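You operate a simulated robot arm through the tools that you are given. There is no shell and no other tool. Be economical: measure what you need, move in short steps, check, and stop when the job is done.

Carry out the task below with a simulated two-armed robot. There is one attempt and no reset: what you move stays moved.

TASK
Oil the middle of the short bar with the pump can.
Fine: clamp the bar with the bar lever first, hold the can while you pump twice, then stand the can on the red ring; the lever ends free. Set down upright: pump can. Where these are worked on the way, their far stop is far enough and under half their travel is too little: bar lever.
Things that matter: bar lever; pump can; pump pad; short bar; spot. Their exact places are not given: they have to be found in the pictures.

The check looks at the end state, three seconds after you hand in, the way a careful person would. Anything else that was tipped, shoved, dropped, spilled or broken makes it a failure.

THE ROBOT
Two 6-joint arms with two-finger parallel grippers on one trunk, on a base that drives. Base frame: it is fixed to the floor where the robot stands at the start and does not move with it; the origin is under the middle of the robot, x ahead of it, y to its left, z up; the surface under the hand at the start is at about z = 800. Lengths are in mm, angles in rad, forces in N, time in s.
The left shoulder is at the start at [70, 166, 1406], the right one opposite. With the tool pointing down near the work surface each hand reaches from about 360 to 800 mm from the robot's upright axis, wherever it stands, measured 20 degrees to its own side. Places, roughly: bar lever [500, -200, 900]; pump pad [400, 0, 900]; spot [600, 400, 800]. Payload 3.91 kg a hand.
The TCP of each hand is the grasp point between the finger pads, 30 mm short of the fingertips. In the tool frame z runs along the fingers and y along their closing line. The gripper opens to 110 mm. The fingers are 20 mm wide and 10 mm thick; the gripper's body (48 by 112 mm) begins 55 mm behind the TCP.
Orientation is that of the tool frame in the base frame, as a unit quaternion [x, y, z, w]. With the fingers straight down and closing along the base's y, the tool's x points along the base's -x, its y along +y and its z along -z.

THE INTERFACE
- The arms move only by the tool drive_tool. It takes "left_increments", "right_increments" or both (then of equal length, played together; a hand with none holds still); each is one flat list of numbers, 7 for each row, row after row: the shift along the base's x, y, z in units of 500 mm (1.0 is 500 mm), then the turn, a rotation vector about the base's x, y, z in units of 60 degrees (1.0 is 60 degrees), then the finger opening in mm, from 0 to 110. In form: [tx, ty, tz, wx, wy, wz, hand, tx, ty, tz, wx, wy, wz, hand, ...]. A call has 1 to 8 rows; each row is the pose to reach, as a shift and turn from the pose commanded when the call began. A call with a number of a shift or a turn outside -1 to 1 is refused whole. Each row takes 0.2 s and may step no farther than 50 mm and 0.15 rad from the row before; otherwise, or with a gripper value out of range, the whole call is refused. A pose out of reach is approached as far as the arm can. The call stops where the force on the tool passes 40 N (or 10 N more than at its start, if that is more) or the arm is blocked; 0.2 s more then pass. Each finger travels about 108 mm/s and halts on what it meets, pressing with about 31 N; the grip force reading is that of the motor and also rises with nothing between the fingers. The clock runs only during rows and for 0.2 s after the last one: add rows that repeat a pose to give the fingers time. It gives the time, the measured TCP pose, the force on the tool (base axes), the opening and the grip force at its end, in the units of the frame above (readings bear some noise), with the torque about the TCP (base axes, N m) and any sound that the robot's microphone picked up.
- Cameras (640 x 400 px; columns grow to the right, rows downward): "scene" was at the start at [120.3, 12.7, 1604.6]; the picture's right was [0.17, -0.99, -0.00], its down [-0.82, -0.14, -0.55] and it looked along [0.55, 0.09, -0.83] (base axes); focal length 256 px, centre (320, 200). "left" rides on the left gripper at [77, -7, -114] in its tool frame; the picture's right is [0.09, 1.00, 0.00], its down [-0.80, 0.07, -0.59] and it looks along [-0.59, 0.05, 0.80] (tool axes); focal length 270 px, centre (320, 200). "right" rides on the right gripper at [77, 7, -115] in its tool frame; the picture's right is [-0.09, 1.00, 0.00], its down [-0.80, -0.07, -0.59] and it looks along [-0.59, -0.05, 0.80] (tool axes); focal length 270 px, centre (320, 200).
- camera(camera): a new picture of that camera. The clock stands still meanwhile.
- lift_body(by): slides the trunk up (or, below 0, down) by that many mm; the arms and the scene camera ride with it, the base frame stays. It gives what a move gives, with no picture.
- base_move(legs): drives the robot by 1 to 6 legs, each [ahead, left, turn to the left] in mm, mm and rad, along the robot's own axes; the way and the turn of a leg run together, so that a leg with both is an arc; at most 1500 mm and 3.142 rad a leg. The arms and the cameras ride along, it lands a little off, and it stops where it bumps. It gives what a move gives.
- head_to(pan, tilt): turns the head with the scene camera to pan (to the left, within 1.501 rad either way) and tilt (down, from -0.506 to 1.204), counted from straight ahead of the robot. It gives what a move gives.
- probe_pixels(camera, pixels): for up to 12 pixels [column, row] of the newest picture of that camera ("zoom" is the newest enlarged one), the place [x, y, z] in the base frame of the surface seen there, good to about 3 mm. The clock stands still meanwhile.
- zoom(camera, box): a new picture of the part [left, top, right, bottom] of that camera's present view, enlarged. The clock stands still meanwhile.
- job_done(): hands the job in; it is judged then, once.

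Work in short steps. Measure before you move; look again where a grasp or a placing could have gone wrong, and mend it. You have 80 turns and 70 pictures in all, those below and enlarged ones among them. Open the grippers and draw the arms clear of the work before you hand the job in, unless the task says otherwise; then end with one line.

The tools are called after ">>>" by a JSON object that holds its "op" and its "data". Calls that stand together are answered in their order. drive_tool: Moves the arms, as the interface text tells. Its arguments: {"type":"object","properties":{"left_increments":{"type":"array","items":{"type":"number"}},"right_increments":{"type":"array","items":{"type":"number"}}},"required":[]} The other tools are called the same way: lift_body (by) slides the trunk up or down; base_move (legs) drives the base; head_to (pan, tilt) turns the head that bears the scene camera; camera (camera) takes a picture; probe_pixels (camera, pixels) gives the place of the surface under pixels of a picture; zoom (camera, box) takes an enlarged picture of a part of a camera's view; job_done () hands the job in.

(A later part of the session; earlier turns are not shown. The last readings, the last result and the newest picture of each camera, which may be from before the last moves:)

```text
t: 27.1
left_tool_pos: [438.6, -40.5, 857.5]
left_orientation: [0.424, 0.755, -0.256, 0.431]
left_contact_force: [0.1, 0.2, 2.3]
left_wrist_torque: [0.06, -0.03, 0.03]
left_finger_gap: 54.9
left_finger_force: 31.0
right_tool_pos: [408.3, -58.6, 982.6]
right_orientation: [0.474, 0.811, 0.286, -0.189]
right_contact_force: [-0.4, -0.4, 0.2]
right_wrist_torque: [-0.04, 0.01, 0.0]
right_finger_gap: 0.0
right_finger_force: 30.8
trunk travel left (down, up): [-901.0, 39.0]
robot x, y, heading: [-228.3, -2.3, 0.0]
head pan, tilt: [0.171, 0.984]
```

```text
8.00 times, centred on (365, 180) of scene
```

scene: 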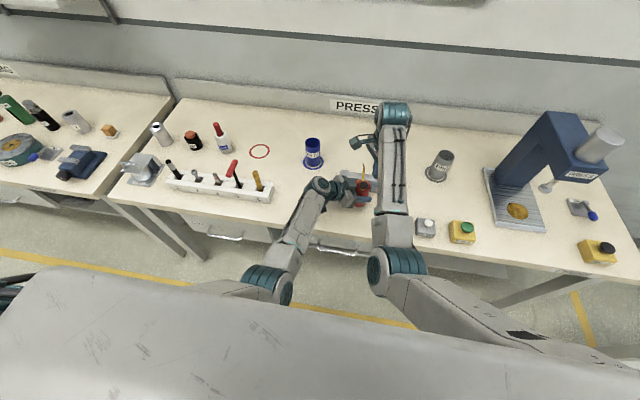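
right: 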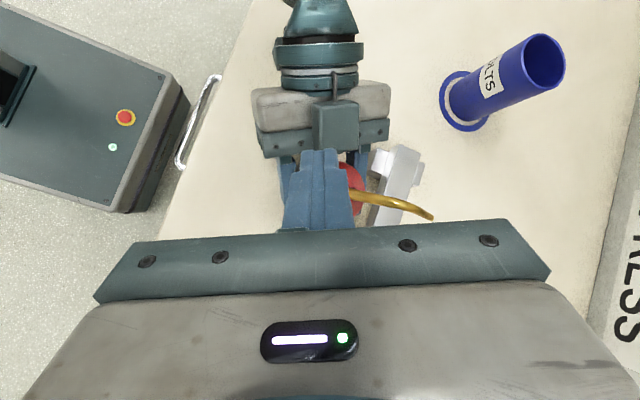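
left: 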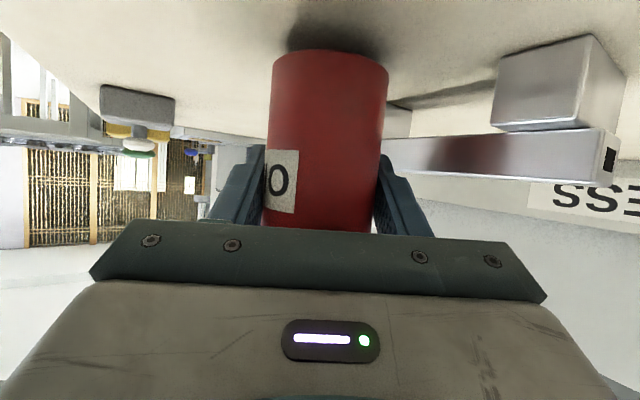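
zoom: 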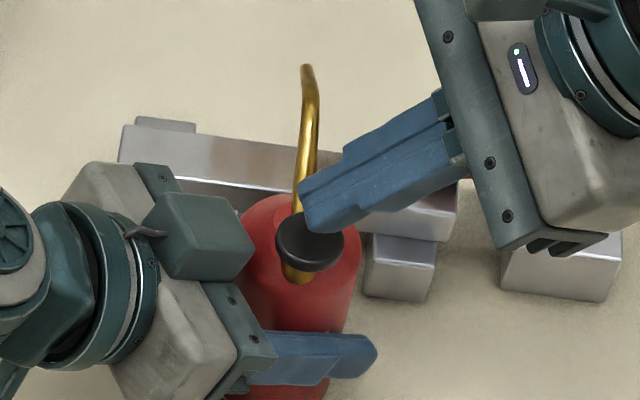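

No oil visible from here yet. Second pump: press down again, 4 mm deeper than before to be sure of a full stroke.

>>> {"op": "drive_tool", "data": {"right_increments": [0, 0, -0.025, 0, 0, 0, 0, 0, 0, -0.04, 0, 0, 0, 0, 0, 0, -0.05, 0, 0, 0, 0, 0, 0, -0.058, 0, 0, 0, 0, 0, 0, -0.058, 0, 0, 0, 0]}}

>>> {"op": "drive_tool", "data": {"right_increments": [0, 0, 0.02, 0, 0, 0, 0, 0, 0, 0.058, 0, 0, 0, 0, 0, -0.04, 0.1, 0, 0, 0, 0, 0, -0.12, 0.12, 0, 0, 0, 0, 0, -0.2, 0.12, 0, 0, 0, 0, 0, -0.28, 0.12, 0, 0, 0, 0]}}

>>> {"op": "zoom", "data": {"camera": "scene", "box": [335, 155, 395, 205]}}

>>> {"op": "camera", "data": {"camera": "right"}}

```text
t: 28.3
left_tool_pos: [438.1, -41.9, 856.6]
left_orientation: [0.423, 0.755, -0.254, 0.432]
left_contact_force: [8.4, -0.8, -11.6]
left_wrist_torque: [0.16, -0.91, -0.1]
left_finger_gap: 55.2
left_finger_force: 30.8
right_tool_pos: [408.5, -57.9, 955.1]
right_orientation: [0.473, 0.811, 0.287, -0.188]
right_contact_force: [-4.1, -1.2, 23.6]
right_wrist_torque: [0.23, 0.16, 0.03]
right_finger_gap: 0.0
right_finger_force: 31.2
trunk travel left (down, up): [-901.0, 39.0]
robot x, y, heading: [-228.9, -0.5, -0.0]
head pan, tilt: [0.171, 0.984]
heard: click
```

```text
t: 29.7
left_tool_pos: [438.3, -41.4, 856.6]
left_orientation: [0.424, 0.755, -0.255, 0.431]
left_contact_force: [0.8, 1.1, -0.4]
left_wrist_torque: [0.05, -0.11, 0.0]
left_finger_gap: 55.1
left_finger_force: 31.8
right_tool_pos: [407.0, -201.7, 1011.8]
right_orientation: [0.474, 0.811, 0.287, -0.189]
right_contact_force: [0.2, 0.6, 0.6]
right_wrist_torque: [0.04, 0.0, 0.02]
right_finger_gap: 0.0
right_finger_force: 30.9
trunk travel left (down, up): [-901.0, 39.0]
robot x, y, heading: [-226.7, 1.1, 0.001]
head pan, tilt: [0.171, 0.984]
```

```text
8.00 times, centred on (365, 180) of scene
```

zoom: 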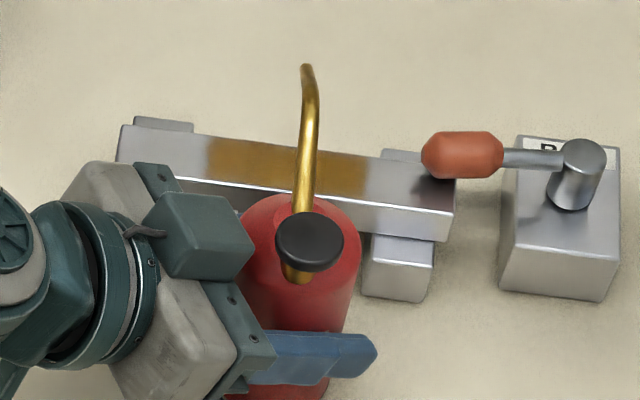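

```text
36 pictures are left
```

right: 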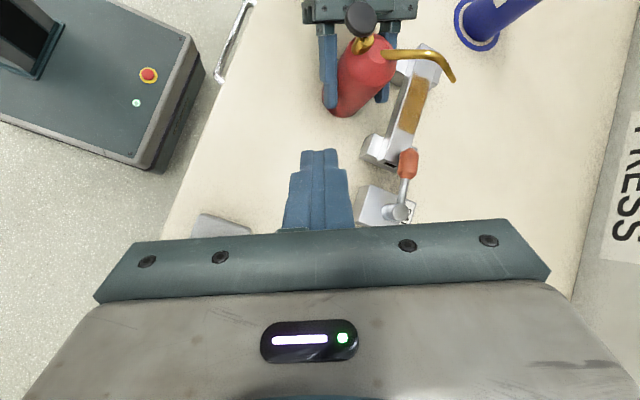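

The bar's middle third is now oiled. Next I measure the red ring and its neighbours in the scene view.

>>> {"op": "zoom", "data": {"camera": "scene", "box": [150, 110, 340, 220]}}

```text
3.37 times, centred on (245, 165) of scene
```

zoom: 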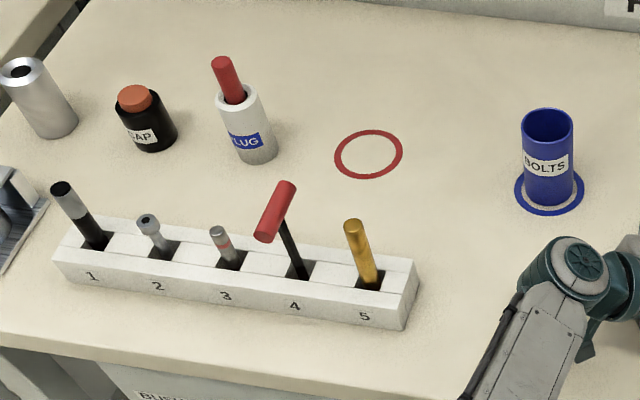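

>>> {"op": "probe_pixels", "data": {"camera": "zoom", "pixels": [[368, 132], [369, 176], [336, 155], [402, 152], [250, 155], [228, 65], [275, 215], [352, 225], [410, 265], [547, 115], [550, 200], [400, 320]]}}

```text
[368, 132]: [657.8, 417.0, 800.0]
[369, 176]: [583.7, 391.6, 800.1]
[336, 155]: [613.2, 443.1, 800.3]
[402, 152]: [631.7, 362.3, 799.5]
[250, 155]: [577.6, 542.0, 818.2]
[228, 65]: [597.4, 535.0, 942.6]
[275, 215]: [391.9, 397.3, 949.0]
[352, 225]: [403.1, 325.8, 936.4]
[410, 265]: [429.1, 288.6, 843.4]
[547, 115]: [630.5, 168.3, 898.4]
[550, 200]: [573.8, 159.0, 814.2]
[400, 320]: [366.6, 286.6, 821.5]
```

Ring centre ≈ (621,403). Neighbours: LUG at y≈540, rack tools up to z≈950 at x≈400, bolts cup at (600,165) up to z 898. I lift the can straight up 120 mm.

>>> {"op": "drive_tool", "data": {"left_increments": [0, 0, 0.04, 0, 0, 0, 45, 0, 0, 0.08, 0, 0, 0, 45, 0, 0, 0.12, 0, 0, 0, 45, 0, 0, 0.16, 0, 0, 0, 45, 0, 0, 0.2, 0, 0, 0, 45, 0, 0, 0.24, 0, 0, 0, 45]}}

```text
t: 31.1
left_tool_pos: [444.2, -18.6, 970.8]
left_orientation: [0.426, 0.76, -0.239, 0.428]
left_contact_force: [-0.3, 0.4, -2.3]
left_wrist_torque: [0.02, 0.02, -0.01]
left_finger_gap: 55.0
left_finger_force: 30.8
right_tool_pos: [408.6, -199.4, 1011.9]
right_orientation: [0.474, 0.811, 0.286, -0.189]
right_contact_force: [-0.2, 0.2, -0.1]
right_wrist_torque: [0.01, -0.01, -0.03]
right_finger_gap: 0.1
right_finger_force: 31.2
trunk travel left (down, up): [-901.0, 39.0]
robot x, y, heading: [-231.5, -1.3, 0.005]
head pan, tilt: [0.171, 0.984]
```

Lifted (slight lateral drift from reach). I move left to y≈130 while yawing the hand +42°, so it will approach the ring from the robot side.

>>> {"op": "drive_tool", "data": {"left_increments": [0, 0.0375, 0, 0, 0, 0.0875, 45, 0, 0.075, 0.0, 0, 0, 0.175, 45, 0, 0.1125, 0, 0, 0, 0.2625, 45, 0, 0.15, 0, 0, 0, 0.35, 45, 0, 0.1875, 0, 0, 0, 0.4375, 45, 0, 0.225, 0, 0, 0, 0.525, 45, 0, 0.2625, 0, 0, 0, 0.6125, 45, 0, 0.3, 0, 0, 0, 0.7, 45]}}

>>> {"op": "camera", "data": {"camera": "scene"}}

```text
t: 32.9
left_tool_pos: [439.9, 108.3, 976.2]
left_orientation: [0.124, 0.856, -0.084, 0.495]
left_contact_force: [-0.5, 0.3, -2.4]
left_wrist_torque: [0.01, 0.0, 0.02]
left_finger_gap: 54.8
left_finger_force: 31.5
right_tool_pos: [408.4, -198.7, 1012.1]
right_orientation: [0.474, 0.811, 0.286, -0.189]
right_contact_force: [0.1, -0.2, -0.1]
right_wrist_torque: [-0.01, 0.01, 0.01]
right_finger_gap: 0.0
right_finger_force: 31.5
trunk travel left (down, up): [-901.0, 39.0]
robot x, y, heading: [-229.5, -0.7, 0.004]
head pan, tilt: [0.171, 0.984]
```

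```text
34 pictures are left
```

scene: 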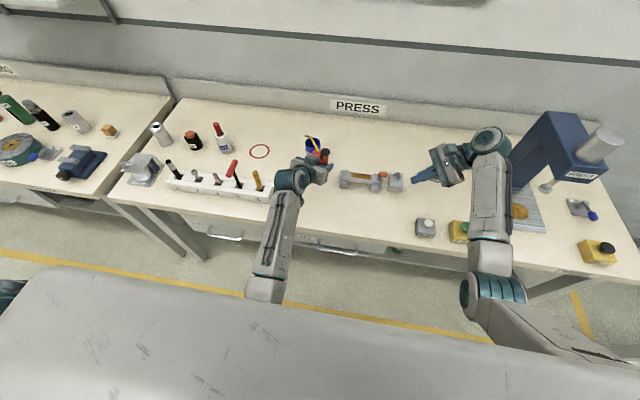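

Hand azimuth is now about −18° as planned, can held at (440,108) with bottom ≈ z 919. I drive left 150 and then ahead 170 so the ring comes in easy reach; the can passes clear of the bolts cup.

>>> {"op": "base_move", "data": {"legs": [[0, 150, 0], [170, 0, 0]]}}

>>> {"op": "camera", "data": {"camera": "scene"}}

>>> {"op": "camera", "data": {"camera": "left"}}

```text
t: 35.3
left_tool_pos: [606.7, 251.4, 978.4]
left_orientation: [0.127, 0.856, -0.085, 0.494]
left_contact_force: [-1.0, -0.2, -0.6]
left_wrist_torque: [0.0, 0.01, 0.07]
left_finger_gap: 54.9
left_finger_force: 31.1
right_tool_pos: [574.9, -55.3, 1013.1]
right_orientation: [0.476, 0.809, 0.288, -0.187]
right_contact_force: [-0.6, 0.6, 0.0]
right_wrist_torque: [-0.02, -0.02, 0.0]
right_finger_gap: 0.1
right_finger_force: 30.9
trunk travel left (down, up): [-901.0, 39.0]
robot x, y, heading: [-59.0, 147.0, -0.004]
head pan, tilt: [0.171, 0.984]
```

```text
33 pictures are left
```

scene: 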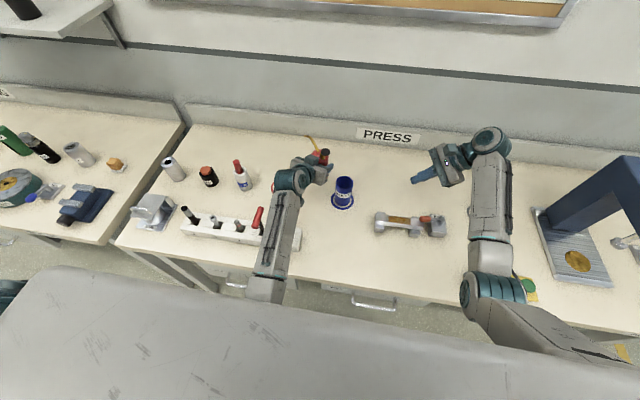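

```text
32 pictures are left
```

left: 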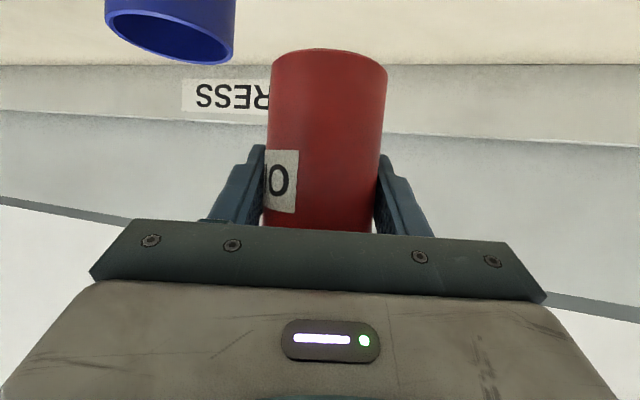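

Now I move the can over the ring centre (621,403), still high.

>>> {"op": "drive_tool", "data": {"left_increments": [0.006, 0.06, 0, 0, 0, 0, 45, 0.012, 0.12, 0.0, 0, 0, 0, 45, 0.018, 0.18, 0, 0, 0, 0, 45, 0.024, 0.24, 0, 0, 0, 0, 45, 0.028, 0.303, 0, 0, 0, 0, 45, 0.028, 0.303, 0, 0, 0, 0, 45]}}

>>> {"op": "camera", "data": {"camera": "left"}}

>>> {"op": "zoom", "data": {"camera": "scene", "box": [190, 120, 330, 230]}}

```text
t: 36.7
left_tool_pos: [622.7, 401.4, 974.9]
left_orientation: [0.127, 0.856, -0.085, 0.494]
left_contact_force: [-0.5, 0.1, -1.3]
left_wrist_torque: [0.03, -0.03, 0.02]
left_finger_gap: 54.6
left_finger_force: 31.4
right_tool_pos: [577.3, -56.0, 1011.8]
right_orientation: [0.476, 0.809, 0.287, -0.189]
right_contact_force: [1.0, 0.8, 0.4]
right_wrist_torque: [0.02, 0.0, 0.0]
right_finger_gap: 0.0
right_finger_force: 31.1
trunk travel left (down, up): [-901.0, 39.0]
robot x, y, heading: [-59.8, 144.3, -0.003]
head pan, tilt: [0.171, 0.984]
```

```text
31 pictures are left
```

left: 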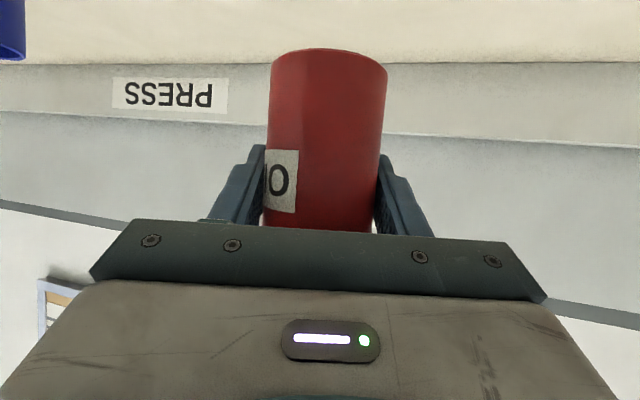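

```text
3.64 times, centred on (260, 175) of scene
```

zoom: 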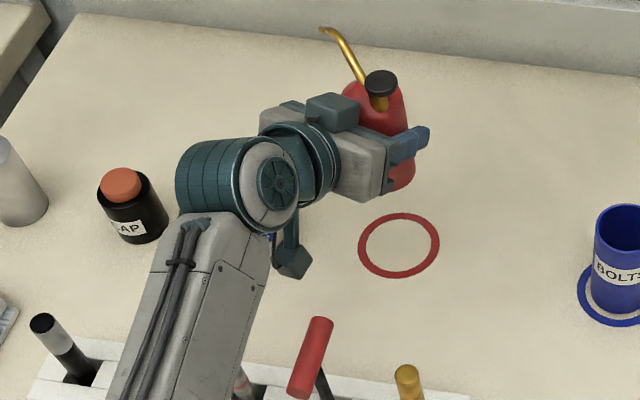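

The ring is at (398,245) in the enlargement. The wrist joint hides the LUG bottle, so I probe the ring again and the wrist's position.

>>> {"op": "probe_pixels", "data": {"camera": "zoom", "pixels": [[398, 214], [393, 274], [362, 245], [436, 243], [185, 170], [215, 150], [280, 185], [300, 260], [265, 125], [360, 180], [325, 145], [270, 237]]}}

```text
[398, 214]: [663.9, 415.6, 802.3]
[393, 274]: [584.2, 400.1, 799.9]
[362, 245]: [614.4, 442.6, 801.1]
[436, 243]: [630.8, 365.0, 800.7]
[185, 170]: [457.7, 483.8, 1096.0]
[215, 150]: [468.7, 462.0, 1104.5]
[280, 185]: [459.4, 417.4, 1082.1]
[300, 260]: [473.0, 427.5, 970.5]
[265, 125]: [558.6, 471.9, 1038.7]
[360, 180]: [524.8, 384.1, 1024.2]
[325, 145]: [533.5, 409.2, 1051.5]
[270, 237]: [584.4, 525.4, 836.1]
```

Ring centre ≈ (622.5,404). Before lowering I check the forearm height above the rack tools.

>>> {"op": "probe_pixels", "data": {"camera": "zoom", "pixels": [[200, 260], [180, 320], [150, 390], [250, 280], [215, 390], [318, 322], [290, 390], [320, 380], [408, 370], [240, 380], [290, 272], [275, 270]]}}

>>> {"op": "head_to", "data": {"pan": 0.45, "tilt": 0.95}}

>>> {"op": "camera", "data": {"camera": "scene"}}

```text
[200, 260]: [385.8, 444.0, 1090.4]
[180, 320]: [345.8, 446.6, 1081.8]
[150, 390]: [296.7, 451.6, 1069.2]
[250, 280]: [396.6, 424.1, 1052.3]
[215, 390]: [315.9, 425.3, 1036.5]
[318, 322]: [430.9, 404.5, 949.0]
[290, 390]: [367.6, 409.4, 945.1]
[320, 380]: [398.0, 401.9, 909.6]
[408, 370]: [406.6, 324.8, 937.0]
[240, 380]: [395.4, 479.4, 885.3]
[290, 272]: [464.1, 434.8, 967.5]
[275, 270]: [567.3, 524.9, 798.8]
```

```text
t: 37.5
left_tool_pos: [621.4, 401.8, 975.0]
left_orientation: [0.126, 0.856, -0.085, 0.494]
left_contact_force: [0.3, 0.2, -2.1]
left_wrist_torque: [0.01, 0.03, -0.04]
left_finger_gap: 54.9
left_finger_force: 30.9
right_tool_pos: [578.1, -54.4, 1012.5]
right_orientation: [0.476, 0.81, 0.286, -0.188]
right_contact_force: [0.3, 0.9, 0.2]
right_wrist_torque: [-0.05, -0.06, 0.0]
right_finger_gap: 0.0
right_finger_force: 30.9
trunk travel left (down, up): [-901.0, 39.0]
robot x, y, heading: [-59.7, 145.7, -0.009]
head pan, tilt: [0.45, 0.949]
```

```text
29 pictures are left
```

scene: 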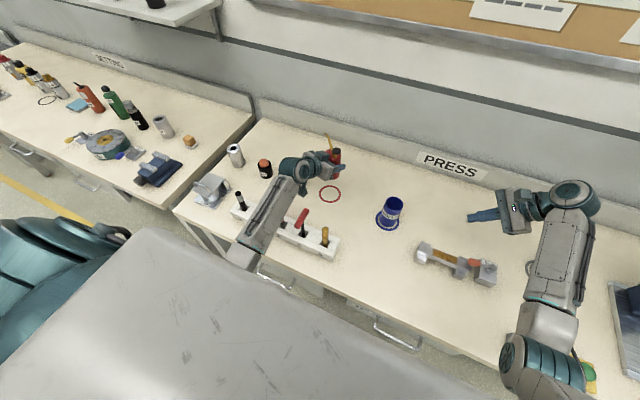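

Forearm at z≈1050–1090 above the rack would come down on the red T-handle (z 949) when lowering. Instead I'll approach the ring from the right-front: drive back right 150 mm, yaw the hand about +78°, then go to the ring with the forearm passing right of the rack.

>>> {"op": "base_move", "data": {"legs": [[0, -150, 0]]}}

>>> {"op": "drive_tool", "data": {"left_increments": [0, 0, 0, 0, 0, 0.085, 45, 0, 0, 0, 0, 0, 0.17, 45, 0, 0, 0, 0, 0, 0.255, 45, 0, 0, 0, 0, 0, 0.34, 45, 0, 0, 0, 0, 0, 0.425, 45, 0, 0, 0, 0, 0, 0.51, 45, 0, 0, 0, 0, 0, 0.595, 45, 0, 0, 0, 0, 0, 0.68, 45]}}

```text
t: 38.9
left_tool_pos: [621.9, 253.2, 974.9]
left_orientation: [0.126, 0.856, -0.086, 0.494]
left_contact_force: [1.3, 0.6, -1.7]
left_wrist_torque: [0.04, 0.04, -0.01]
left_finger_gap: 54.9
left_finger_force: 31.4
right_tool_pos: [576.9, -204.3, 1012.5]
right_orientation: [0.477, 0.81, 0.286, -0.188]
right_contact_force: [0.0, 1.0, 0.2]
right_wrist_torque: [-0.03, 0.0, -0.02]
right_finger_gap: 0.0
right_finger_force: 31.6
trunk travel left (down, up): [-901.0, 39.0]
robot x, y, heading: [-60.0, -0.5, -0.008]
head pan, tilt: [0.45, 0.949]
```

```text
t: 40.7
left_tool_pos: [623.5, 251.3, 975.9]
left_orientation: [-0.179, 0.847, 0.092, 0.492]
left_contact_force: [-1.4, -0.1, -0.9]
left_wrist_torque: [0.0, 0.03, -0.01]
left_finger_gap: 54.7
left_finger_force: 31.0
right_tool_pos: [577.0, -206.0, 1011.3]
right_orientation: [0.477, 0.809, 0.287, -0.188]
right_contact_force: [-0.1, 0.3, 0.0]
right_wrist_torque: [-0.02, 0.0, -0.02]
right_finger_gap: 0.0
right_finger_force: 30.7
trunk travel left (down, up): [-901.0, 39.0]
robot x, y, heading: [-58.5, -8.7, -0.009]
head pan, tilt: [0.45, 0.949]
```

Yaw went fine (azimuth now +24°). I add 36° more while moving over the ring at (622,404).

>>> {"op": "drive_tool", "data": {"left_increments": [0, 0.038, 0, 0, 0, 0.075, 45, 0, 0.076, 0, 0, 0, 0.15, 45, 0, 0.114, 0, 0, 0, 0.225, 45, 0, 0.152, 0, 0, 0, 0.3, 45, -0.001, 0.19, 0, 0, 0, 0.375, 45, -0.002, 0.228, 0, 0, 0, 0.45, 45, -0.003, 0.266, 0, 0, 0, 0.525, 45, -0.003, 0.305, 0, 0, 0, 0.6, 45]}}

>>> {"op": "camera", "data": {"camera": "scene"}}

>>> {"op": "zoom", "data": {"camera": "scene", "box": [200, 110, 380, 250]}}

```text
t: 42.5
left_tool_pos: [620.8, 404.4, 975.2]
left_orientation: [-0.433, 0.75, 0.24, 0.438]
left_contact_force: [0.2, -0.4, -1.6]
left_wrist_torque: [-0.01, 0.02, 0.01]
left_finger_gap: 55.0
left_finger_force: 30.6
right_tool_pos: [577.1, -205.8, 1011.5]
right_orientation: [0.478, 0.809, 0.287, -0.188]
right_contact_force: [-0.7, 0.8, 0.4]
right_wrist_torque: [-0.04, 0.0, 0.01]
right_finger_gap: 0.0
right_finger_force: 31.3
trunk travel left (down, up): [-901.0, 39.0]
robot x, y, heading: [-58.9, -2.1, -0.005]
head pan, tilt: [0.45, 0.949]
```

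```text
28 pictures are left
```

scene: 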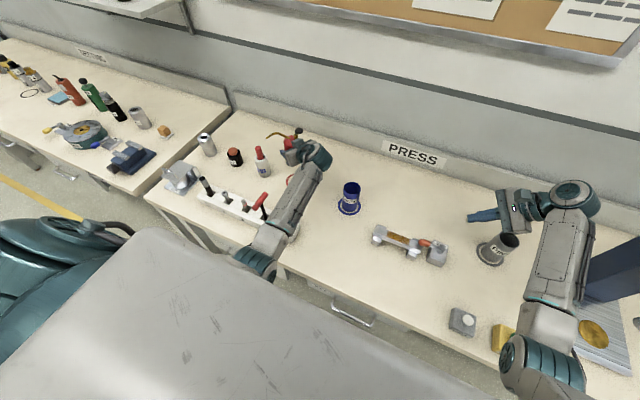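

```text
2.86 times, centred on (290, 180) of scene
```

zoom: 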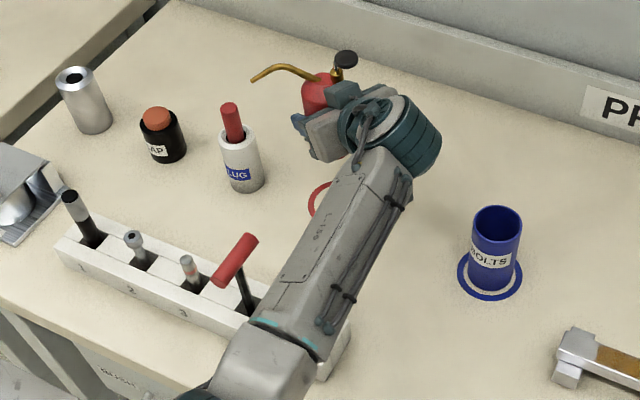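

Can is over the ring; the spout points toward the LUG but tip ≈ (575,468) should clear. I probe the forearm relative to tool 5 and the bolts cup, and the spout.

>>> {"op": "probe_pixels", "data": {"camera": "zoom", "pixels": [[290, 290], [260, 320], [330, 180], [340, 190], [300, 240], [320, 330], [380, 230], [258, 78], [240, 155], [320, 375], [435, 150], [240, 370]]}}

```text
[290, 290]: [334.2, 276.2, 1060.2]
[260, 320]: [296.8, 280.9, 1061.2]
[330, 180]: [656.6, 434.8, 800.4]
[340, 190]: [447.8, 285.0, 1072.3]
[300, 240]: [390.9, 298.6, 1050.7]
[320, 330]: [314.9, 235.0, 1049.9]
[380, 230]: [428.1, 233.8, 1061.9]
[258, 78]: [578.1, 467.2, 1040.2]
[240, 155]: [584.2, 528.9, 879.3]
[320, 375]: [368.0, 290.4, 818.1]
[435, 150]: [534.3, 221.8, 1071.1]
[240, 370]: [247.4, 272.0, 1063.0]
```

The forearm at x≈390 spans y 238–298, only ~18 mm from tool 5 (y≈316). I shift the base 40 back and 60 right, then return the hand over the ring, to gain margin.

>>> {"op": "base_move", "data": {"legs": [[-40, -60, 0]]}}

>>> {"op": "drive_tool", "data": {"left_increments": [0.02, 0.03, 0, 0, 0, 0, 45, 0.04, 0.06, 0, 0, 0, 0, 45, 0.06, 0.09, 0, 0, 0, 0, 45, 0.082, 0.12, 0, 0, 0, 0, 45, 0.082, 0.12, 0, 0, 0, 0, 45]}}

>>> {"op": "zoom", "data": {"camera": "scene", "box": [200, 110, 380, 250]}}

```text
t: 43.5
left_tool_pos: [583.8, 350.5, 970.7]
left_orientation: [-0.433, 0.751, 0.24, 0.437]
left_contact_force: [-0.2, -0.5, -2.3]
left_wrist_torque: [0.02, 0.01, -0.01]
left_finger_gap: 55.0
left_finger_force: 30.5
right_tool_pos: [538.8, -259.7, 1010.2]
right_orientation: [0.477, 0.81, 0.285, -0.189]
right_contact_force: [0.3, 0.0, 0.1]
right_wrist_torque: [0.04, 0.01, 0.02]
right_finger_gap: 0.0
right_finger_force: 30.6
trunk travel left (down, up): [-901.0, 39.0]
robot x, y, heading: [-100.8, -61.1, -0.003]
head pan, tilt: [0.45, 0.949]
```

```text
t: 44.7
left_tool_pos: [623.2, 406.5, 972.6]
left_orientation: [-0.432, 0.749, 0.241, 0.44]
left_contact_force: [-0.8, 0.6, -2.3]
left_wrist_torque: [0.01, 0.03, 0.01]
left_finger_gap: 55.1
left_finger_force: 30.9
right_tool_pos: [538.0, -263.1, 1013.4]
right_orientation: [0.476, 0.81, 0.287, -0.188]
right_contact_force: [1.0, -0.1, -0.6]
right_wrist_torque: [-0.01, -0.01, -0.02]
right_finger_gap: 0.0
right_finger_force: 31.0
trunk travel left (down, up): [-901.0, 39.0]
robot x, y, heading: [-100.3, -61.4, -0.007]
head pan, tilt: [0.45, 0.949]
```

```text
2.86 times, centred on (290, 180) of scene
```

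zoom: 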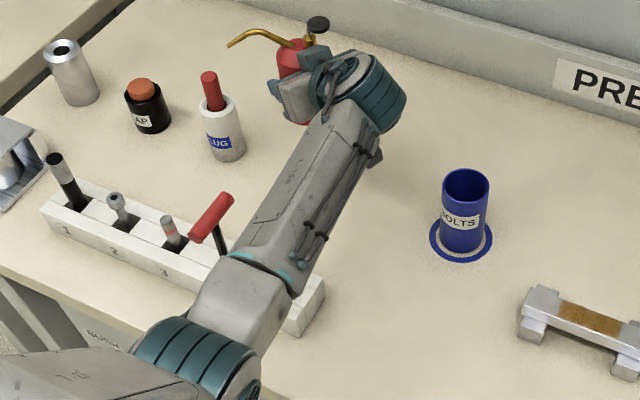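

I probe the forearm edges again in this picture.

>>> {"op": "probe_pixels", "data": {"camera": "zoom", "pixels": [[255, 225], [300, 150], [215, 270], [190, 310], [290, 285], [330, 210], [265, 270], [230, 245], [275, 190], [240, 340]]}}

```text
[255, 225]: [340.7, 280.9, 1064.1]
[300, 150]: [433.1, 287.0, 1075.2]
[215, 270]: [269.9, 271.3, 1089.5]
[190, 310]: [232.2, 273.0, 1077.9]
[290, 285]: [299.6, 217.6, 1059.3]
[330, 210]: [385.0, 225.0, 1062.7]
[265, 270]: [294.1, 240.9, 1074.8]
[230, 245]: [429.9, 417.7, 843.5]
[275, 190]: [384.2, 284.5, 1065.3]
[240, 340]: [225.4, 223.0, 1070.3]
```

Forearm now has ~28 mm lateral margin to tool 5. I lower 95 mm and check.

>>> {"op": "drive_tool", "data": {"left_increments": [-0.001, -0.003, -0.03, 0, 0, 0, 45, -0.002, -0.004, -0.06, 0, 0, 0, 45, -0.002, -0.004, -0.09, 0, 0, 0, 45, -0.002, -0.004, -0.12, 0, 0, 0, 45, -0.002, -0.004, -0.15, 0, 0, 0, 45, -0.002, -0.004, -0.18, 0, 0, 0, 45, -0.002, -0.004, -0.19, 0, 0, 0, 45]}}

>>> {"op": "zoom", "data": {"camera": "scene", "box": [200, 110, 380, 250]}}

>>> {"op": "camera", "data": {"camera": "left"}}

```text
t: 46.3
left_tool_pos: [621.5, 403.4, 879.6]
left_orientation: [-0.433, 0.75, 0.241, 0.439]
left_contact_force: [0.2, 0.0, -1.7]
left_wrist_torque: [-0.06, -0.02, -0.02]
left_finger_gap: 54.7
left_finger_force: 31.0
right_tool_pos: [537.5, -263.7, 1012.6]
right_orientation: [0.477, 0.809, 0.287, -0.188]
right_contact_force: [-0.4, 0.8, -0.2]
right_wrist_torque: [0.01, 0.02, 0.01]
right_finger_gap: 0.0
right_finger_force: 31.2
trunk travel left (down, up): [-901.0, 39.0]
robot x, y, heading: [-95.8, -66.3, -0.008]
head pan, tilt: [0.45, 0.949]
```

```text
2.86 times, centred on (290, 180) of scene
```

zoom: 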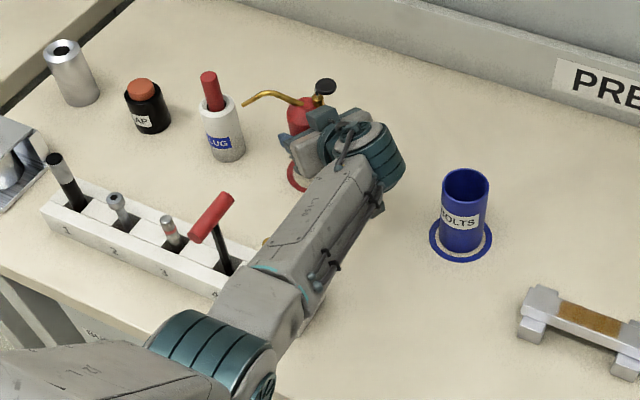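

```text
24 pictures are left
```

left: 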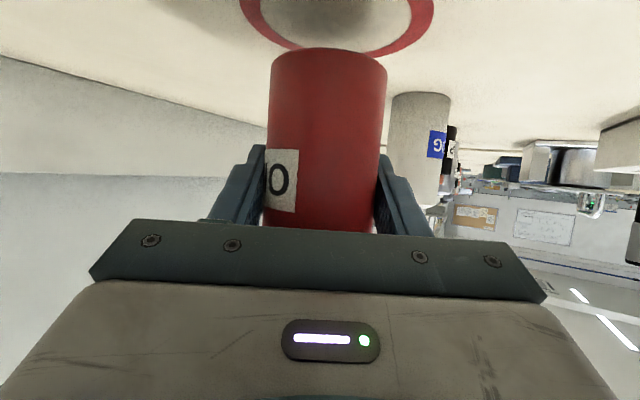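

All looks clear; tool 5's yellow top shows at (264,243) beside the forearm. I probe that gap and the ring before the last 22 mm.

>>> {"op": "probe_pixels", "data": {"camera": "zoom", "pixels": [[264, 243], [278, 240], [290, 215], [262, 262], [300, 260]]}}

>>> {"op": "probe_pixels", "data": {"camera": "left", "pixels": [[243, 10], [430, 10], [300, 46], [370, 52], [328, 60], [328, 50]]}}

```text
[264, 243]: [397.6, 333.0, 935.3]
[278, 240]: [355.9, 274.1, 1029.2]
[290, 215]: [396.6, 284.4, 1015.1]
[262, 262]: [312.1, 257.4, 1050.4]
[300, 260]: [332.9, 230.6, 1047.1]
```

```text
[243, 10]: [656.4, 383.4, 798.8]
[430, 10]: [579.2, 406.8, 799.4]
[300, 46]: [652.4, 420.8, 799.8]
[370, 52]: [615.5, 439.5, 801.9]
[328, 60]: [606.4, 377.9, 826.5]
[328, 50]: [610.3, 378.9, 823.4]
```

The gap is ample, and the can centre (≈622,402) matches the ring. I lower the last ~23 mm gently.

>>> {"op": "drive_tool", "data": {"left_increments": [0, 0, -0.016, 0, 0, 0, 45, 0, 0, -0.032, 0, 0, 0, 45, 0, 0, -0.042, 0, 0, 0, 45, 0, 0, -0.046, 0, 0, 0, 45, 0, 0, -0.046, 0, 0, 0, 45]}}

>>> {"op": "camera", "data": {"camera": "left"}}

```text
t: 47.5
left_tool_pos: [620.6, 404.3, 857.9]
left_orientation: [-0.432, 0.749, 0.241, 0.44]
left_contact_force: [0.0, 0.6, 0.9]
left_wrist_torque: [0.08, 0.06, -0.03]
left_finger_gap: 54.9
left_finger_force: 31.0
right_tool_pos: [536.4, -263.4, 1012.5]
right_orientation: [0.477, 0.809, 0.287, -0.188]
right_contact_force: [0.1, 0.2, 0.4]
right_wrist_torque: [0.0, -0.04, 0.02]
right_finger_gap: 0.0
right_finger_force: 31.1
trunk travel left (down, up): [-901.0, 39.0]
robot x, y, heading: [-98.0, -59.1, -0.004]
head pan, tilt: [0.45, 0.949]
```

```text
23 pictures are left
```

left: 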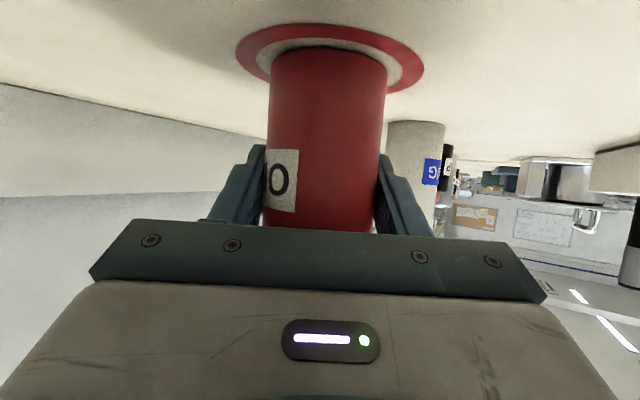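

The can stands centred in the ring, barely touching. I lower 1.5 mm more, open to 80 mm and wait.

>>> {"op": "drive_tool", "data": {"left_increments": [0, 0, -0.003, 0, 0, 0, 45, 0, 0, -0.003, 0, 0, 0, 45, 0, 0, -0.003, 0, 0, 0, 60, 0, 0, -0.003, 0, 0, 0, 80, 0, 0, -0.003, 0, 0, 0, 80]}}

>>> {"op": "camera", "data": {"camera": "left"}}

```text
t: 48.7
left_tool_pos: [620.6, 404.0, 856.6]
left_orientation: [-0.432, 0.75, 0.24, 0.439]
left_contact_force: [0.5, 0.1, -0.6]
left_wrist_torque: [-0.01, 0.0, -0.04]
left_finger_gap: 80.0
left_finger_force: 0.1
right_tool_pos: [536.6, -264.5, 1011.9]
right_orientation: [0.477, 0.809, 0.287, -0.188]
right_contact_force: [0.3, -0.6, 0.8]
right_wrist_torque: [0.0, 0.01, 0.0]
right_finger_gap: 0.0
right_finger_force: 31.0
trunk travel left (down, up): [-901.0, 39.0]
robot x, y, heading: [-98.2, -64.3, -0.006]
head pan, tilt: [0.45, 0.949]
```

```text
22 pictures are left
```

left: 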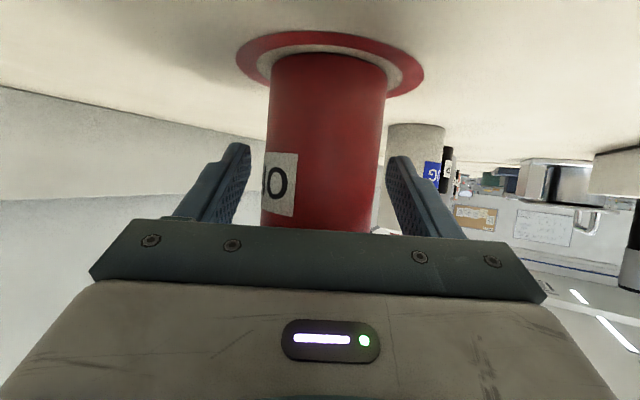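

The can stands upright and free. I retract the left hand along its finger axis and then lift it.

>>> {"op": "drive_tool", "data": {"left_increments": [-0.03, -0.052, 0.035, 0, 0, 0, 80, -0.06, -0.104, 0.07, 0, 0, 0, 80, -0.096, -0.164, 0.11, 0, 0, 0, 80, -0.096, -0.164, 0.18, 0, 0, 0, 80, -0.096, -0.164, 0.26, 0, 0, 0, 80, -0.096, -0.164, 0.26, 0, 0, 0, 80]}}

>>> {"op": "zoom", "data": {"camera": "scene", "box": [200, 90, 380, 230]}}

>>> {"op": "camera", "data": {"camera": "left"}}

```text
t: 50.1
left_tool_pos: [572.5, 320.3, 984.9]
left_orientation: [-0.432, 0.75, 0.24, 0.439]
left_contact_force: [0.0, 0.2, 0.0]
left_wrist_torque: [-0.02, 0.01, 0.0]
left_finger_gap: 80.1
left_finger_force: 0.1
right_tool_pos: [536.5, -263.6, 1011.7]
right_orientation: [0.477, 0.809, 0.287, -0.188]
right_contact_force: [0.0, -0.4, 0.4]
right_wrist_torque: [0.01, 0.02, 0.0]
right_finger_gap: 0.0
right_finger_force: 31.0
trunk travel left (down, up): [-901.0, 39.0]
robot x, y, heading: [-97.5, -63.8, -0.01]
head pan, tilt: [0.45, 0.949]
```

```text
2.86 times, centred on (290, 160) of scene
```

zoom: 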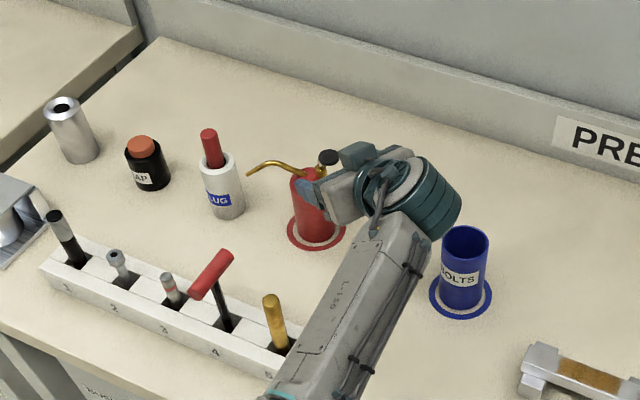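

```text
20 pictures are left
```

left: 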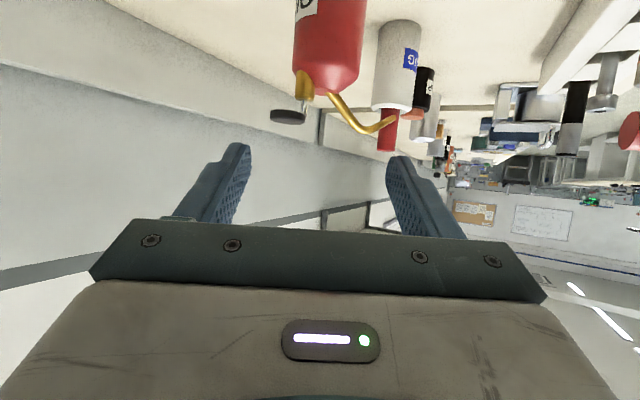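

The can stands upright in the red ring. Now I'll free the lever: I pull the left hand away to the right and bring the right hand back to pointing straight down.

>>> {"op": "drive_tool", "data": {"left_increments": [-0.01, -0.03, 0.005, 0, 0, 0, 80, -0.02, -0.06, 0.01, 0, 0, 0, 80, -0.03, -0.09, 0.015, 0, 0, 0, 80, -0.04, -0.12, 0.02, 0, 0, 0, 80, -0.05, -0.15, 0.025, 0, 0, 0, 80, -0.06, -0.18, 0.03, 0, 0, 0, 80], "right_increments": [0, 0, 0, -0.111, 0, 0, 0, 0, 0, 0, -0.222, 0, 0, 0, 0, 0, 0, -0.333, 0, 0, 0, 0, 0, 0, -0.444, 0, 0, 0, 0, 0, 0, -0.555, 0, 0, 0, 0, 0, 0, -0.667, 0, 0, 0]}}

>>> {"op": "base_move", "data": {"legs": [[0, 80, 0]]}}

```text
t: 51.5
left_tool_pos: [541.7, 231.8, 1001.8]
left_orientation: [-0.432, 0.75, 0.24, 0.44]
left_contact_force: [-0.5, 0.5, -0.1]
left_wrist_torque: [-0.01, -0.03, 0.0]
left_finger_gap: 79.7
left_finger_force: 0.1
right_tool_pos: [539.6, -264.3, 1008.3]
right_orientation: [0.512, 0.859, -0.007, -0.012]
right_contact_force: [-0.5, 0.1, 0.9]
right_wrist_torque: [0.02, 0.01, -0.01]
right_finger_gap: 0.0
right_finger_force: 31.5
right hand out of reach, approached as far as the arm can: row 5, 6
trunk travel left (down, up): [-901.0, 39.0]
robot x, y, heading: [-102.4, -62.5, -0.004]
head pan, tilt: [0.45, 0.949]
```

```text
t: 52.6
left_tool_pos: [544.8, 306.7, 1003.3]
left_orientation: [-0.431, 0.75, 0.242, 0.44]
left_contact_force: [0.0, -0.6, 1.2]
left_wrist_torque: [0.01, 0.0, 0.04]
left_finger_gap: 80.3
left_finger_force: 0.0
right_tool_pos: [540.0, -190.1, 1005.9]
right_orientation: [0.512, 0.859, -0.004, -0.014]
right_contact_force: [-0.9, -0.2, 0.4]
right_wrist_torque: [0.03, -0.02, -0.03]
right_finger_gap: 0.1
right_finger_force: 31.0
trunk travel left (down, up): [-901.0, 39.0]
robot x, y, heading: [-100.4, 15.8, -0.008]
head pan, tilt: [0.45, 0.949]
```

Right hand moves over the handle (≈(526,-108)) with fingers opened to 60 mm and aligned with the lever.

>>> {"op": "drive_tool", "data": {"right_increments": [-0.007, 0.041, 0, 0, 0, -0.08, 20, -0.014, 0.082, 0, 0, 0, -0.16, 40, -0.021, 0.123, -0.02, 0, 0, -0.24, 60, -0.028, 0.164, -0.06, 0, 0, -0.29, 60, -0.028, 0.164, -0.09, 0, 0, -0.29, 60]}}

>>> {"op": "camera", "data": {"camera": "right"}}

```text
t: 53.8
left_tool_pos: [544.0, 307.6, 1002.2]
left_orientation: [-0.431, 0.751, 0.24, 0.439]
left_contact_force: [0.2, -1.7, -0.2]
left_wrist_torque: [0.01, -0.01, -0.03]
left_finger_gap: 80.0
left_finger_force: 0.0
right_tool_pos: [526.4, -104.8, 961.6]
right_orientation: [0.638, 0.77, -0.005, -0.014]
right_contact_force: [-0.7, -0.3, 0.4]
right_wrist_torque: [-0.01, -0.01, -0.01]
right_finger_gap: 60.1
right_finger_force: 0.1
trunk travel left (down, up): [-901.0, 39.0]
robot x, y, heading: [-100.7, 15.8, -0.001]
head pan, tilt: [0.45, 0.949]
```

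```text
19 pictures are left
```

right: 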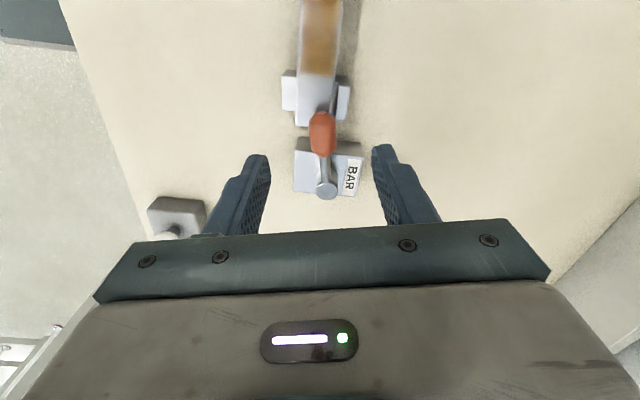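

The handle is centred between the fingers (column 321). I lower to z≈891 and close loosely to 24 mm.

>>> {"op": "drive_tool", "data": {"right_increments": [0, 0, -0.07, 0, 0, 0, 60, 0, 0, -0.141, 0, 0, 0, 60, 0, 0, -0.141, 0, 0, 0, 40, 0, 0, -0.141, 0, 0, 0, 24, 0, 0, -0.141, 0, 0, 0, 24]}}

>>> {"op": "camera", "data": {"camera": "right"}}

```text
t: 55.0
left_tool_pos: [543.4, 310.1, 1002.1]
left_orientation: [-0.433, 0.75, 0.241, 0.439]
left_contact_force: [-0.4, 0.4, 0.1]
left_wrist_torque: [0.02, 0.03, 0.02]
left_finger_gap: 80.2
left_finger_force: 0.0
right_tool_pos: [526.2, -103.2, 894.0]
right_orientation: [0.637, 0.771, -0.004, -0.014]
right_contact_force: [-0.3, 0.0, 0.0]
right_wrist_torque: [0.0, 0.0, 0.02]
right_finger_gap: 23.9
right_finger_force: 0.1
trunk travel left (down, up): [-901.0, 39.0]
robot x, y, heading: [-98.8, 17.3, -0.01]
head pan, tilt: [0.45, 0.949]
```

```text
18 pictures are left
```

right: 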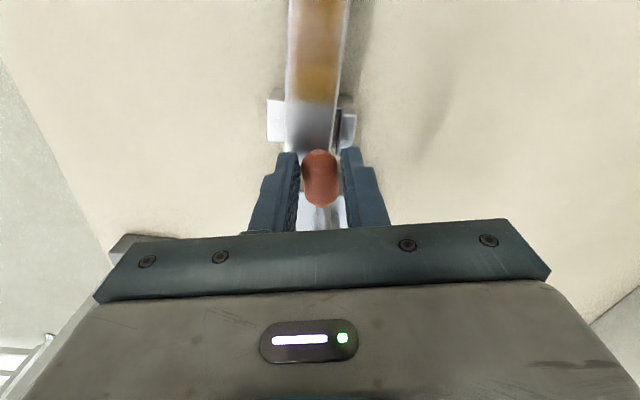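

The handle is between the fingers. I swing it back along the same arc toward its starting position.

>>> {"op": "drive_tool", "data": {"right_increments": [-0.0168, -0.0046, 0, 0, 0, 0.134, 24, -0.0326, -0.0112, 0, 0, 0, 0.267, 24, -0.0476, -0.0202, -0.004, 0, 0, 0.401, 24, -0.061, -0.0312, -0.008, 0, 0, 0.535, 24, -0.0728, -0.0438, -0.008, 0, 0, 0.668, 24, -0.0828, -0.058, -0.008, 0, 0, 0.802, 24, -0.0906, -0.0736, -0.008, 0, 0, 0.936, 24]}}

>>> {"op": "camera", "data": {"camera": "right"}}

```text
t: 56.6
left_tool_pos: [543.6, 309.4, 1002.7]
left_orientation: [-0.432, 0.75, 0.24, 0.44]
left_contact_force: [-0.8, -0.1, -0.3]
left_wrist_torque: [0.02, 0.0, 0.02]
left_finger_gap: 80.0
left_finger_force: 0.0
right_tool_pos: [479.9, -140.6, 888.7]
right_orientation: [0.199, 0.98, -0.01, -0.009]
right_contact_force: [1.3, -0.7, -0.5]
right_wrist_torque: [0.0, -0.02, 0.02]
right_finger_gap: 24.2
right_finger_force: 0.1
trunk travel left (down, up): [-901.0, 39.0]
robot x, y, heading: [-99.0, 15.6, -0.008]
head pan, tilt: [0.45, 0.949]
```

```text
17 pictures are left
```

right: 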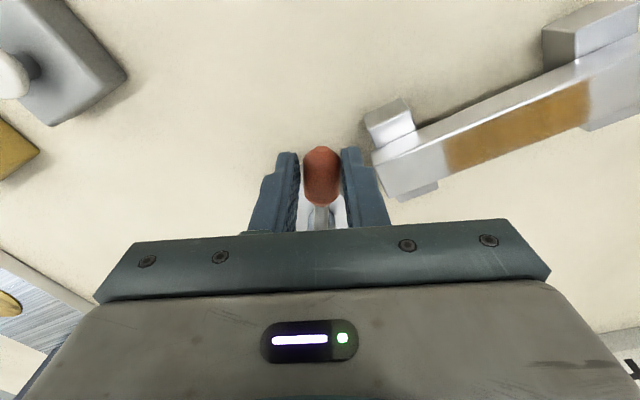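

The lever follows. I finish the last 23°, open, and lift clear to the right.

>>> {"op": "drive_tool", "data": {"right_increments": [-0.0056, -0.0164, 0, 0, 0, 0.134, 24, -0.009, -0.0334, 0, 0, 0, 0.267, 24, -0.0098, -0.0482, 0, 0, 0, 0.382, 24, -0.0098, -0.054, 0, 0, 0, 0.42, 24, -0.0098, -0.054, 0, 0, 0, 0.42, 24]}}

>>> {"op": "drive_tool", "data": {"right_increments": [0, 0.004, 0, 0, 0, 0, 45, 0, 0.004, 0, 0, 0, 0, 60, 0, 0.004, 0.08, 0, 0, 0, 60, 0, 0.0, 0.16, 0, 0, 0, 60, 0.02, -0.09, 0.22, 0, 0, 0, 60, 0.04, -0.18, 0.23, 0, 0, 0, 60, 0.06, -0.26, 0.23, 0, 0, 0, 60]}}

>>> {"op": "head_to", "data": {"pan": 0.1, "tilt": 0.95}}

>>> {"op": "camera", "data": {"camera": "scene"}}

```text
t: 57.8
left_tool_pos: [542.7, 310.2, 1003.1]
left_orientation: [-0.431, 0.75, 0.24, 0.44]
left_contact_force: [-0.2, 0.0, 0.7]
left_wrist_torque: [-0.06, -0.02, -0.01]
left_finger_gap: 80.1
left_finger_force: 0.0
right_tool_pos: [476.4, -168.3, 888.2]
right_orientation: [-0.019, 1.0, -0.013, -0.007]
right_contact_force: [0.2, -0.5, 1.2]
right_wrist_torque: [0.03, 0.02, -0.02]
right_finger_gap: 23.9
right_finger_force: 0.1
trunk travel left (down, up): [-901.0, 39.0]
robot x, y, heading: [-97.4, 14.4, -0.011]
head pan, tilt: [0.45, 0.949]
```

```text
refused: row 5 steps farther than a row can; nothing moved
```

```text
t: 58.6
left_tool_pos: [542.1, 310.2, 1002.5]
left_orientation: [-0.432, 0.75, 0.241, 0.439]
left_contact_force: [-0.3, -0.5, 0.2]
left_wrist_torque: [0.0, 0.0, -0.01]
left_finger_gap: 79.9
left_finger_force: 0.2
right_tool_pos: [476.0, -168.1, 890.2]
right_orientation: [-0.019, 1.0, -0.013, -0.008]
right_contact_force: [0.0, -0.2, -0.1]
right_wrist_torque: [-0.03, -0.06, 0.01]
right_finger_gap: 24.1
right_finger_force: 0.3
trunk travel left (down, up): [-901.0, 39.0]
robot x, y, heading: [-96.6, 22.1, -0.006]
head pan, tilt: [0.099, 0.949]
```

```text
16 pictures are left
```

scene: 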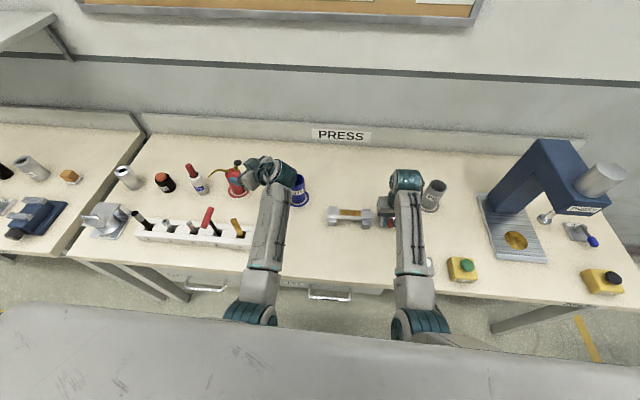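

The lift call was refused for one too-long step; I repeat it with smaller steps.

>>> {"op": "drive_tool", "data": {"right_increments": [0, 0.003, 0, 0, 0, 0, 45, 0, 0.003, 0, 0, 0, 0, 60, 0, 0.003, 0.08, 0, 0, 0, 60, 0, 0.0, 0.16, 0, 0, 0, 60, 0.02, -0.06, 0.2, 0, 0, 0, 60, 0.04, -0.13, 0.22, 0, 0, 0, 60, 0.06, -0.2, 0.22, 0, 0, 0, 60]}}

>>> {"op": "base_move", "data": {"legs": [[-150, 0, 0]]}}

>>> {"op": "camera", "data": {"camera": "scene"}}

>>> {"op": "zoom", "data": {"camera": "scene", "box": [180, 110, 420, 260]}}

```text
t: 60.2
left_tool_pos: [544.0, 308.3, 1002.9]
left_orientation: [-0.431, 0.75, 0.24, 0.44]
left_contact_force: [-0.6, -0.4, 0.1]
left_wrist_torque: [0.0, -0.03, 0.01]
left_finger_gap: 80.0
left_finger_force: 0.0
right_tool_pos: [509.0, -269.4, 994.0]
right_orientation: [-0.02, 1.0, -0.011, -0.006]
right_contact_force: [-0.2, -0.7, -0.4]
right_wrist_torque: [0.02, 0.01, -0.02]
right_finger_gap: 59.6
right_finger_force: 0.0
right hand out of reach, approached as far as the arm can: row 5, 6, 7
trunk travel left (down, up): [-901.0, 39.0]
robot x, y, heading: [-101.8, 16.1, -0.01]
head pan, tilt: [0.099, 0.949]
```

```text
t: 61.6
left_tool_pos: [395.9, 311.2, 1000.2]
left_orientation: [-0.432, 0.751, 0.241, 0.439]
left_contact_force: [-1.0, -0.1, -0.4]
left_wrist_torque: [-0.03, -0.04, 0.0]
left_finger_gap: 79.7
left_finger_force: 0.0
right_tool_pos: [362.8, -267.7, 991.9]
right_orientation: [-0.02, 1.0, -0.012, -0.007]
right_contact_force: [1.0, -0.1, -0.4]
right_wrist_torque: [-0.01, -0.02, 0.0]
right_finger_gap: 59.9
right_finger_force: 0.1
trunk travel left (down, up): [-901.0, 39.0]
robot x, y, heading: [-249.9, 18.6, -0.001]
head pan, tilt: [0.099, 0.949]
```

```text
15 pictures are left
```

scene: 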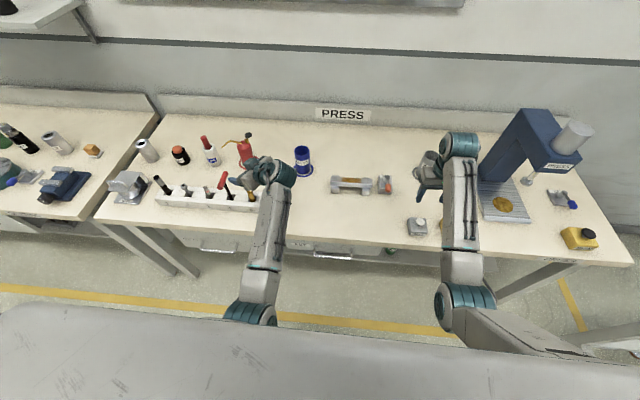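

```text
2.67 times, centred on (300, 185) of scene
```

zoom: 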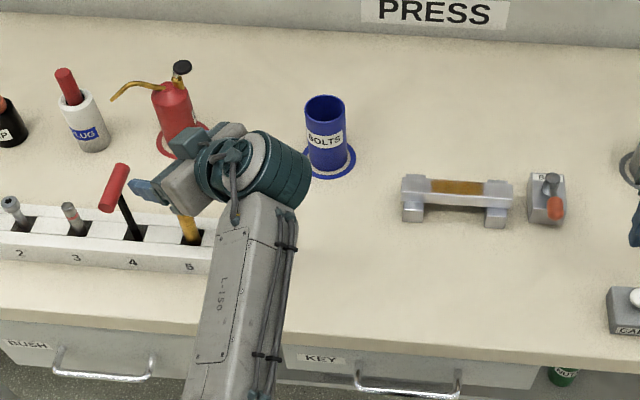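

Lever is back at its start, bar oiled, can on its ring. The left hand is now above the rack, so I move it clear to the right and take a last look.

>>> {"op": "drive_tool", "data": {"left_increments": [0, -0.05, 0.0, 0, 0, 0, 80, 0, -0.11, 0.0, 0, 0, 0, 80, 0.0, -0.18, 0, 0, 0, 0, 80, 0, -0.26, 0, 0, 0, 0, 80]}}

>>> {"op": "zoom", "data": {"camera": "scene", "box": [140, 110, 420, 260]}}

>>> {"op": "zoom", "data": {"camera": "scene", "box": [320, 160, 410, 220]}}

```text
t: 62.5
left_tool_pos: [390.2, 299.6, 993.8]
left_orientation: [-0.412, 0.72, 0.313, 0.463]
left_contact_force: [0.8, 0.4, 0.7]
left_wrist_torque: [-0.02, 0.0, 0.0]
left_finger_gap: 80.1
left_finger_force: 0.1
left hand out of reach, approached as far as the arm can: row 4
right_tool_pos: [360.2, -266.7, 992.9]
right_orientation: [-0.02, 1.0, -0.012, -0.006]
right_contact_force: [-0.3, -0.5, 1.1]
right_wrist_torque: [0.03, 0.02, -0.02]
right_finger_gap: 60.1
right_finger_force: 0.1
trunk travel left (down, up): [-901.0, 39.0]
robot x, y, heading: [-247.9, 17.3, -0.004]
head pan, tilt: [0.099, 0.949]
stopped in row 4 (left hand): the arm was blocked; the commanded pose is now the measured one
```

```text
2.29 times, centred on (280, 185) of scene
```

zoom: 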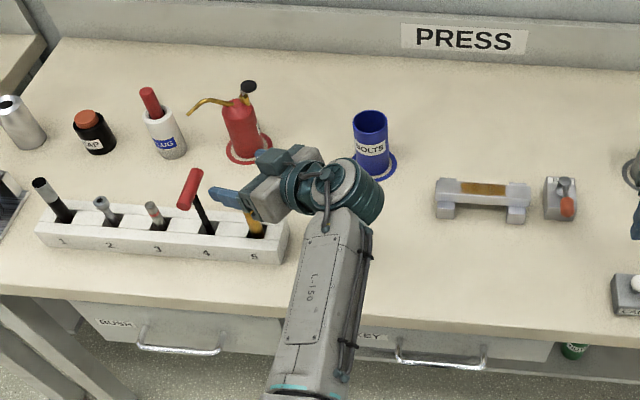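

```text
6.67 times, centred on (365, 190) of scene
```

zoom: 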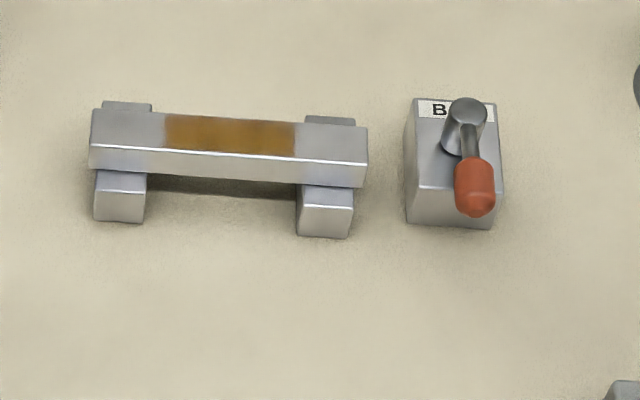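

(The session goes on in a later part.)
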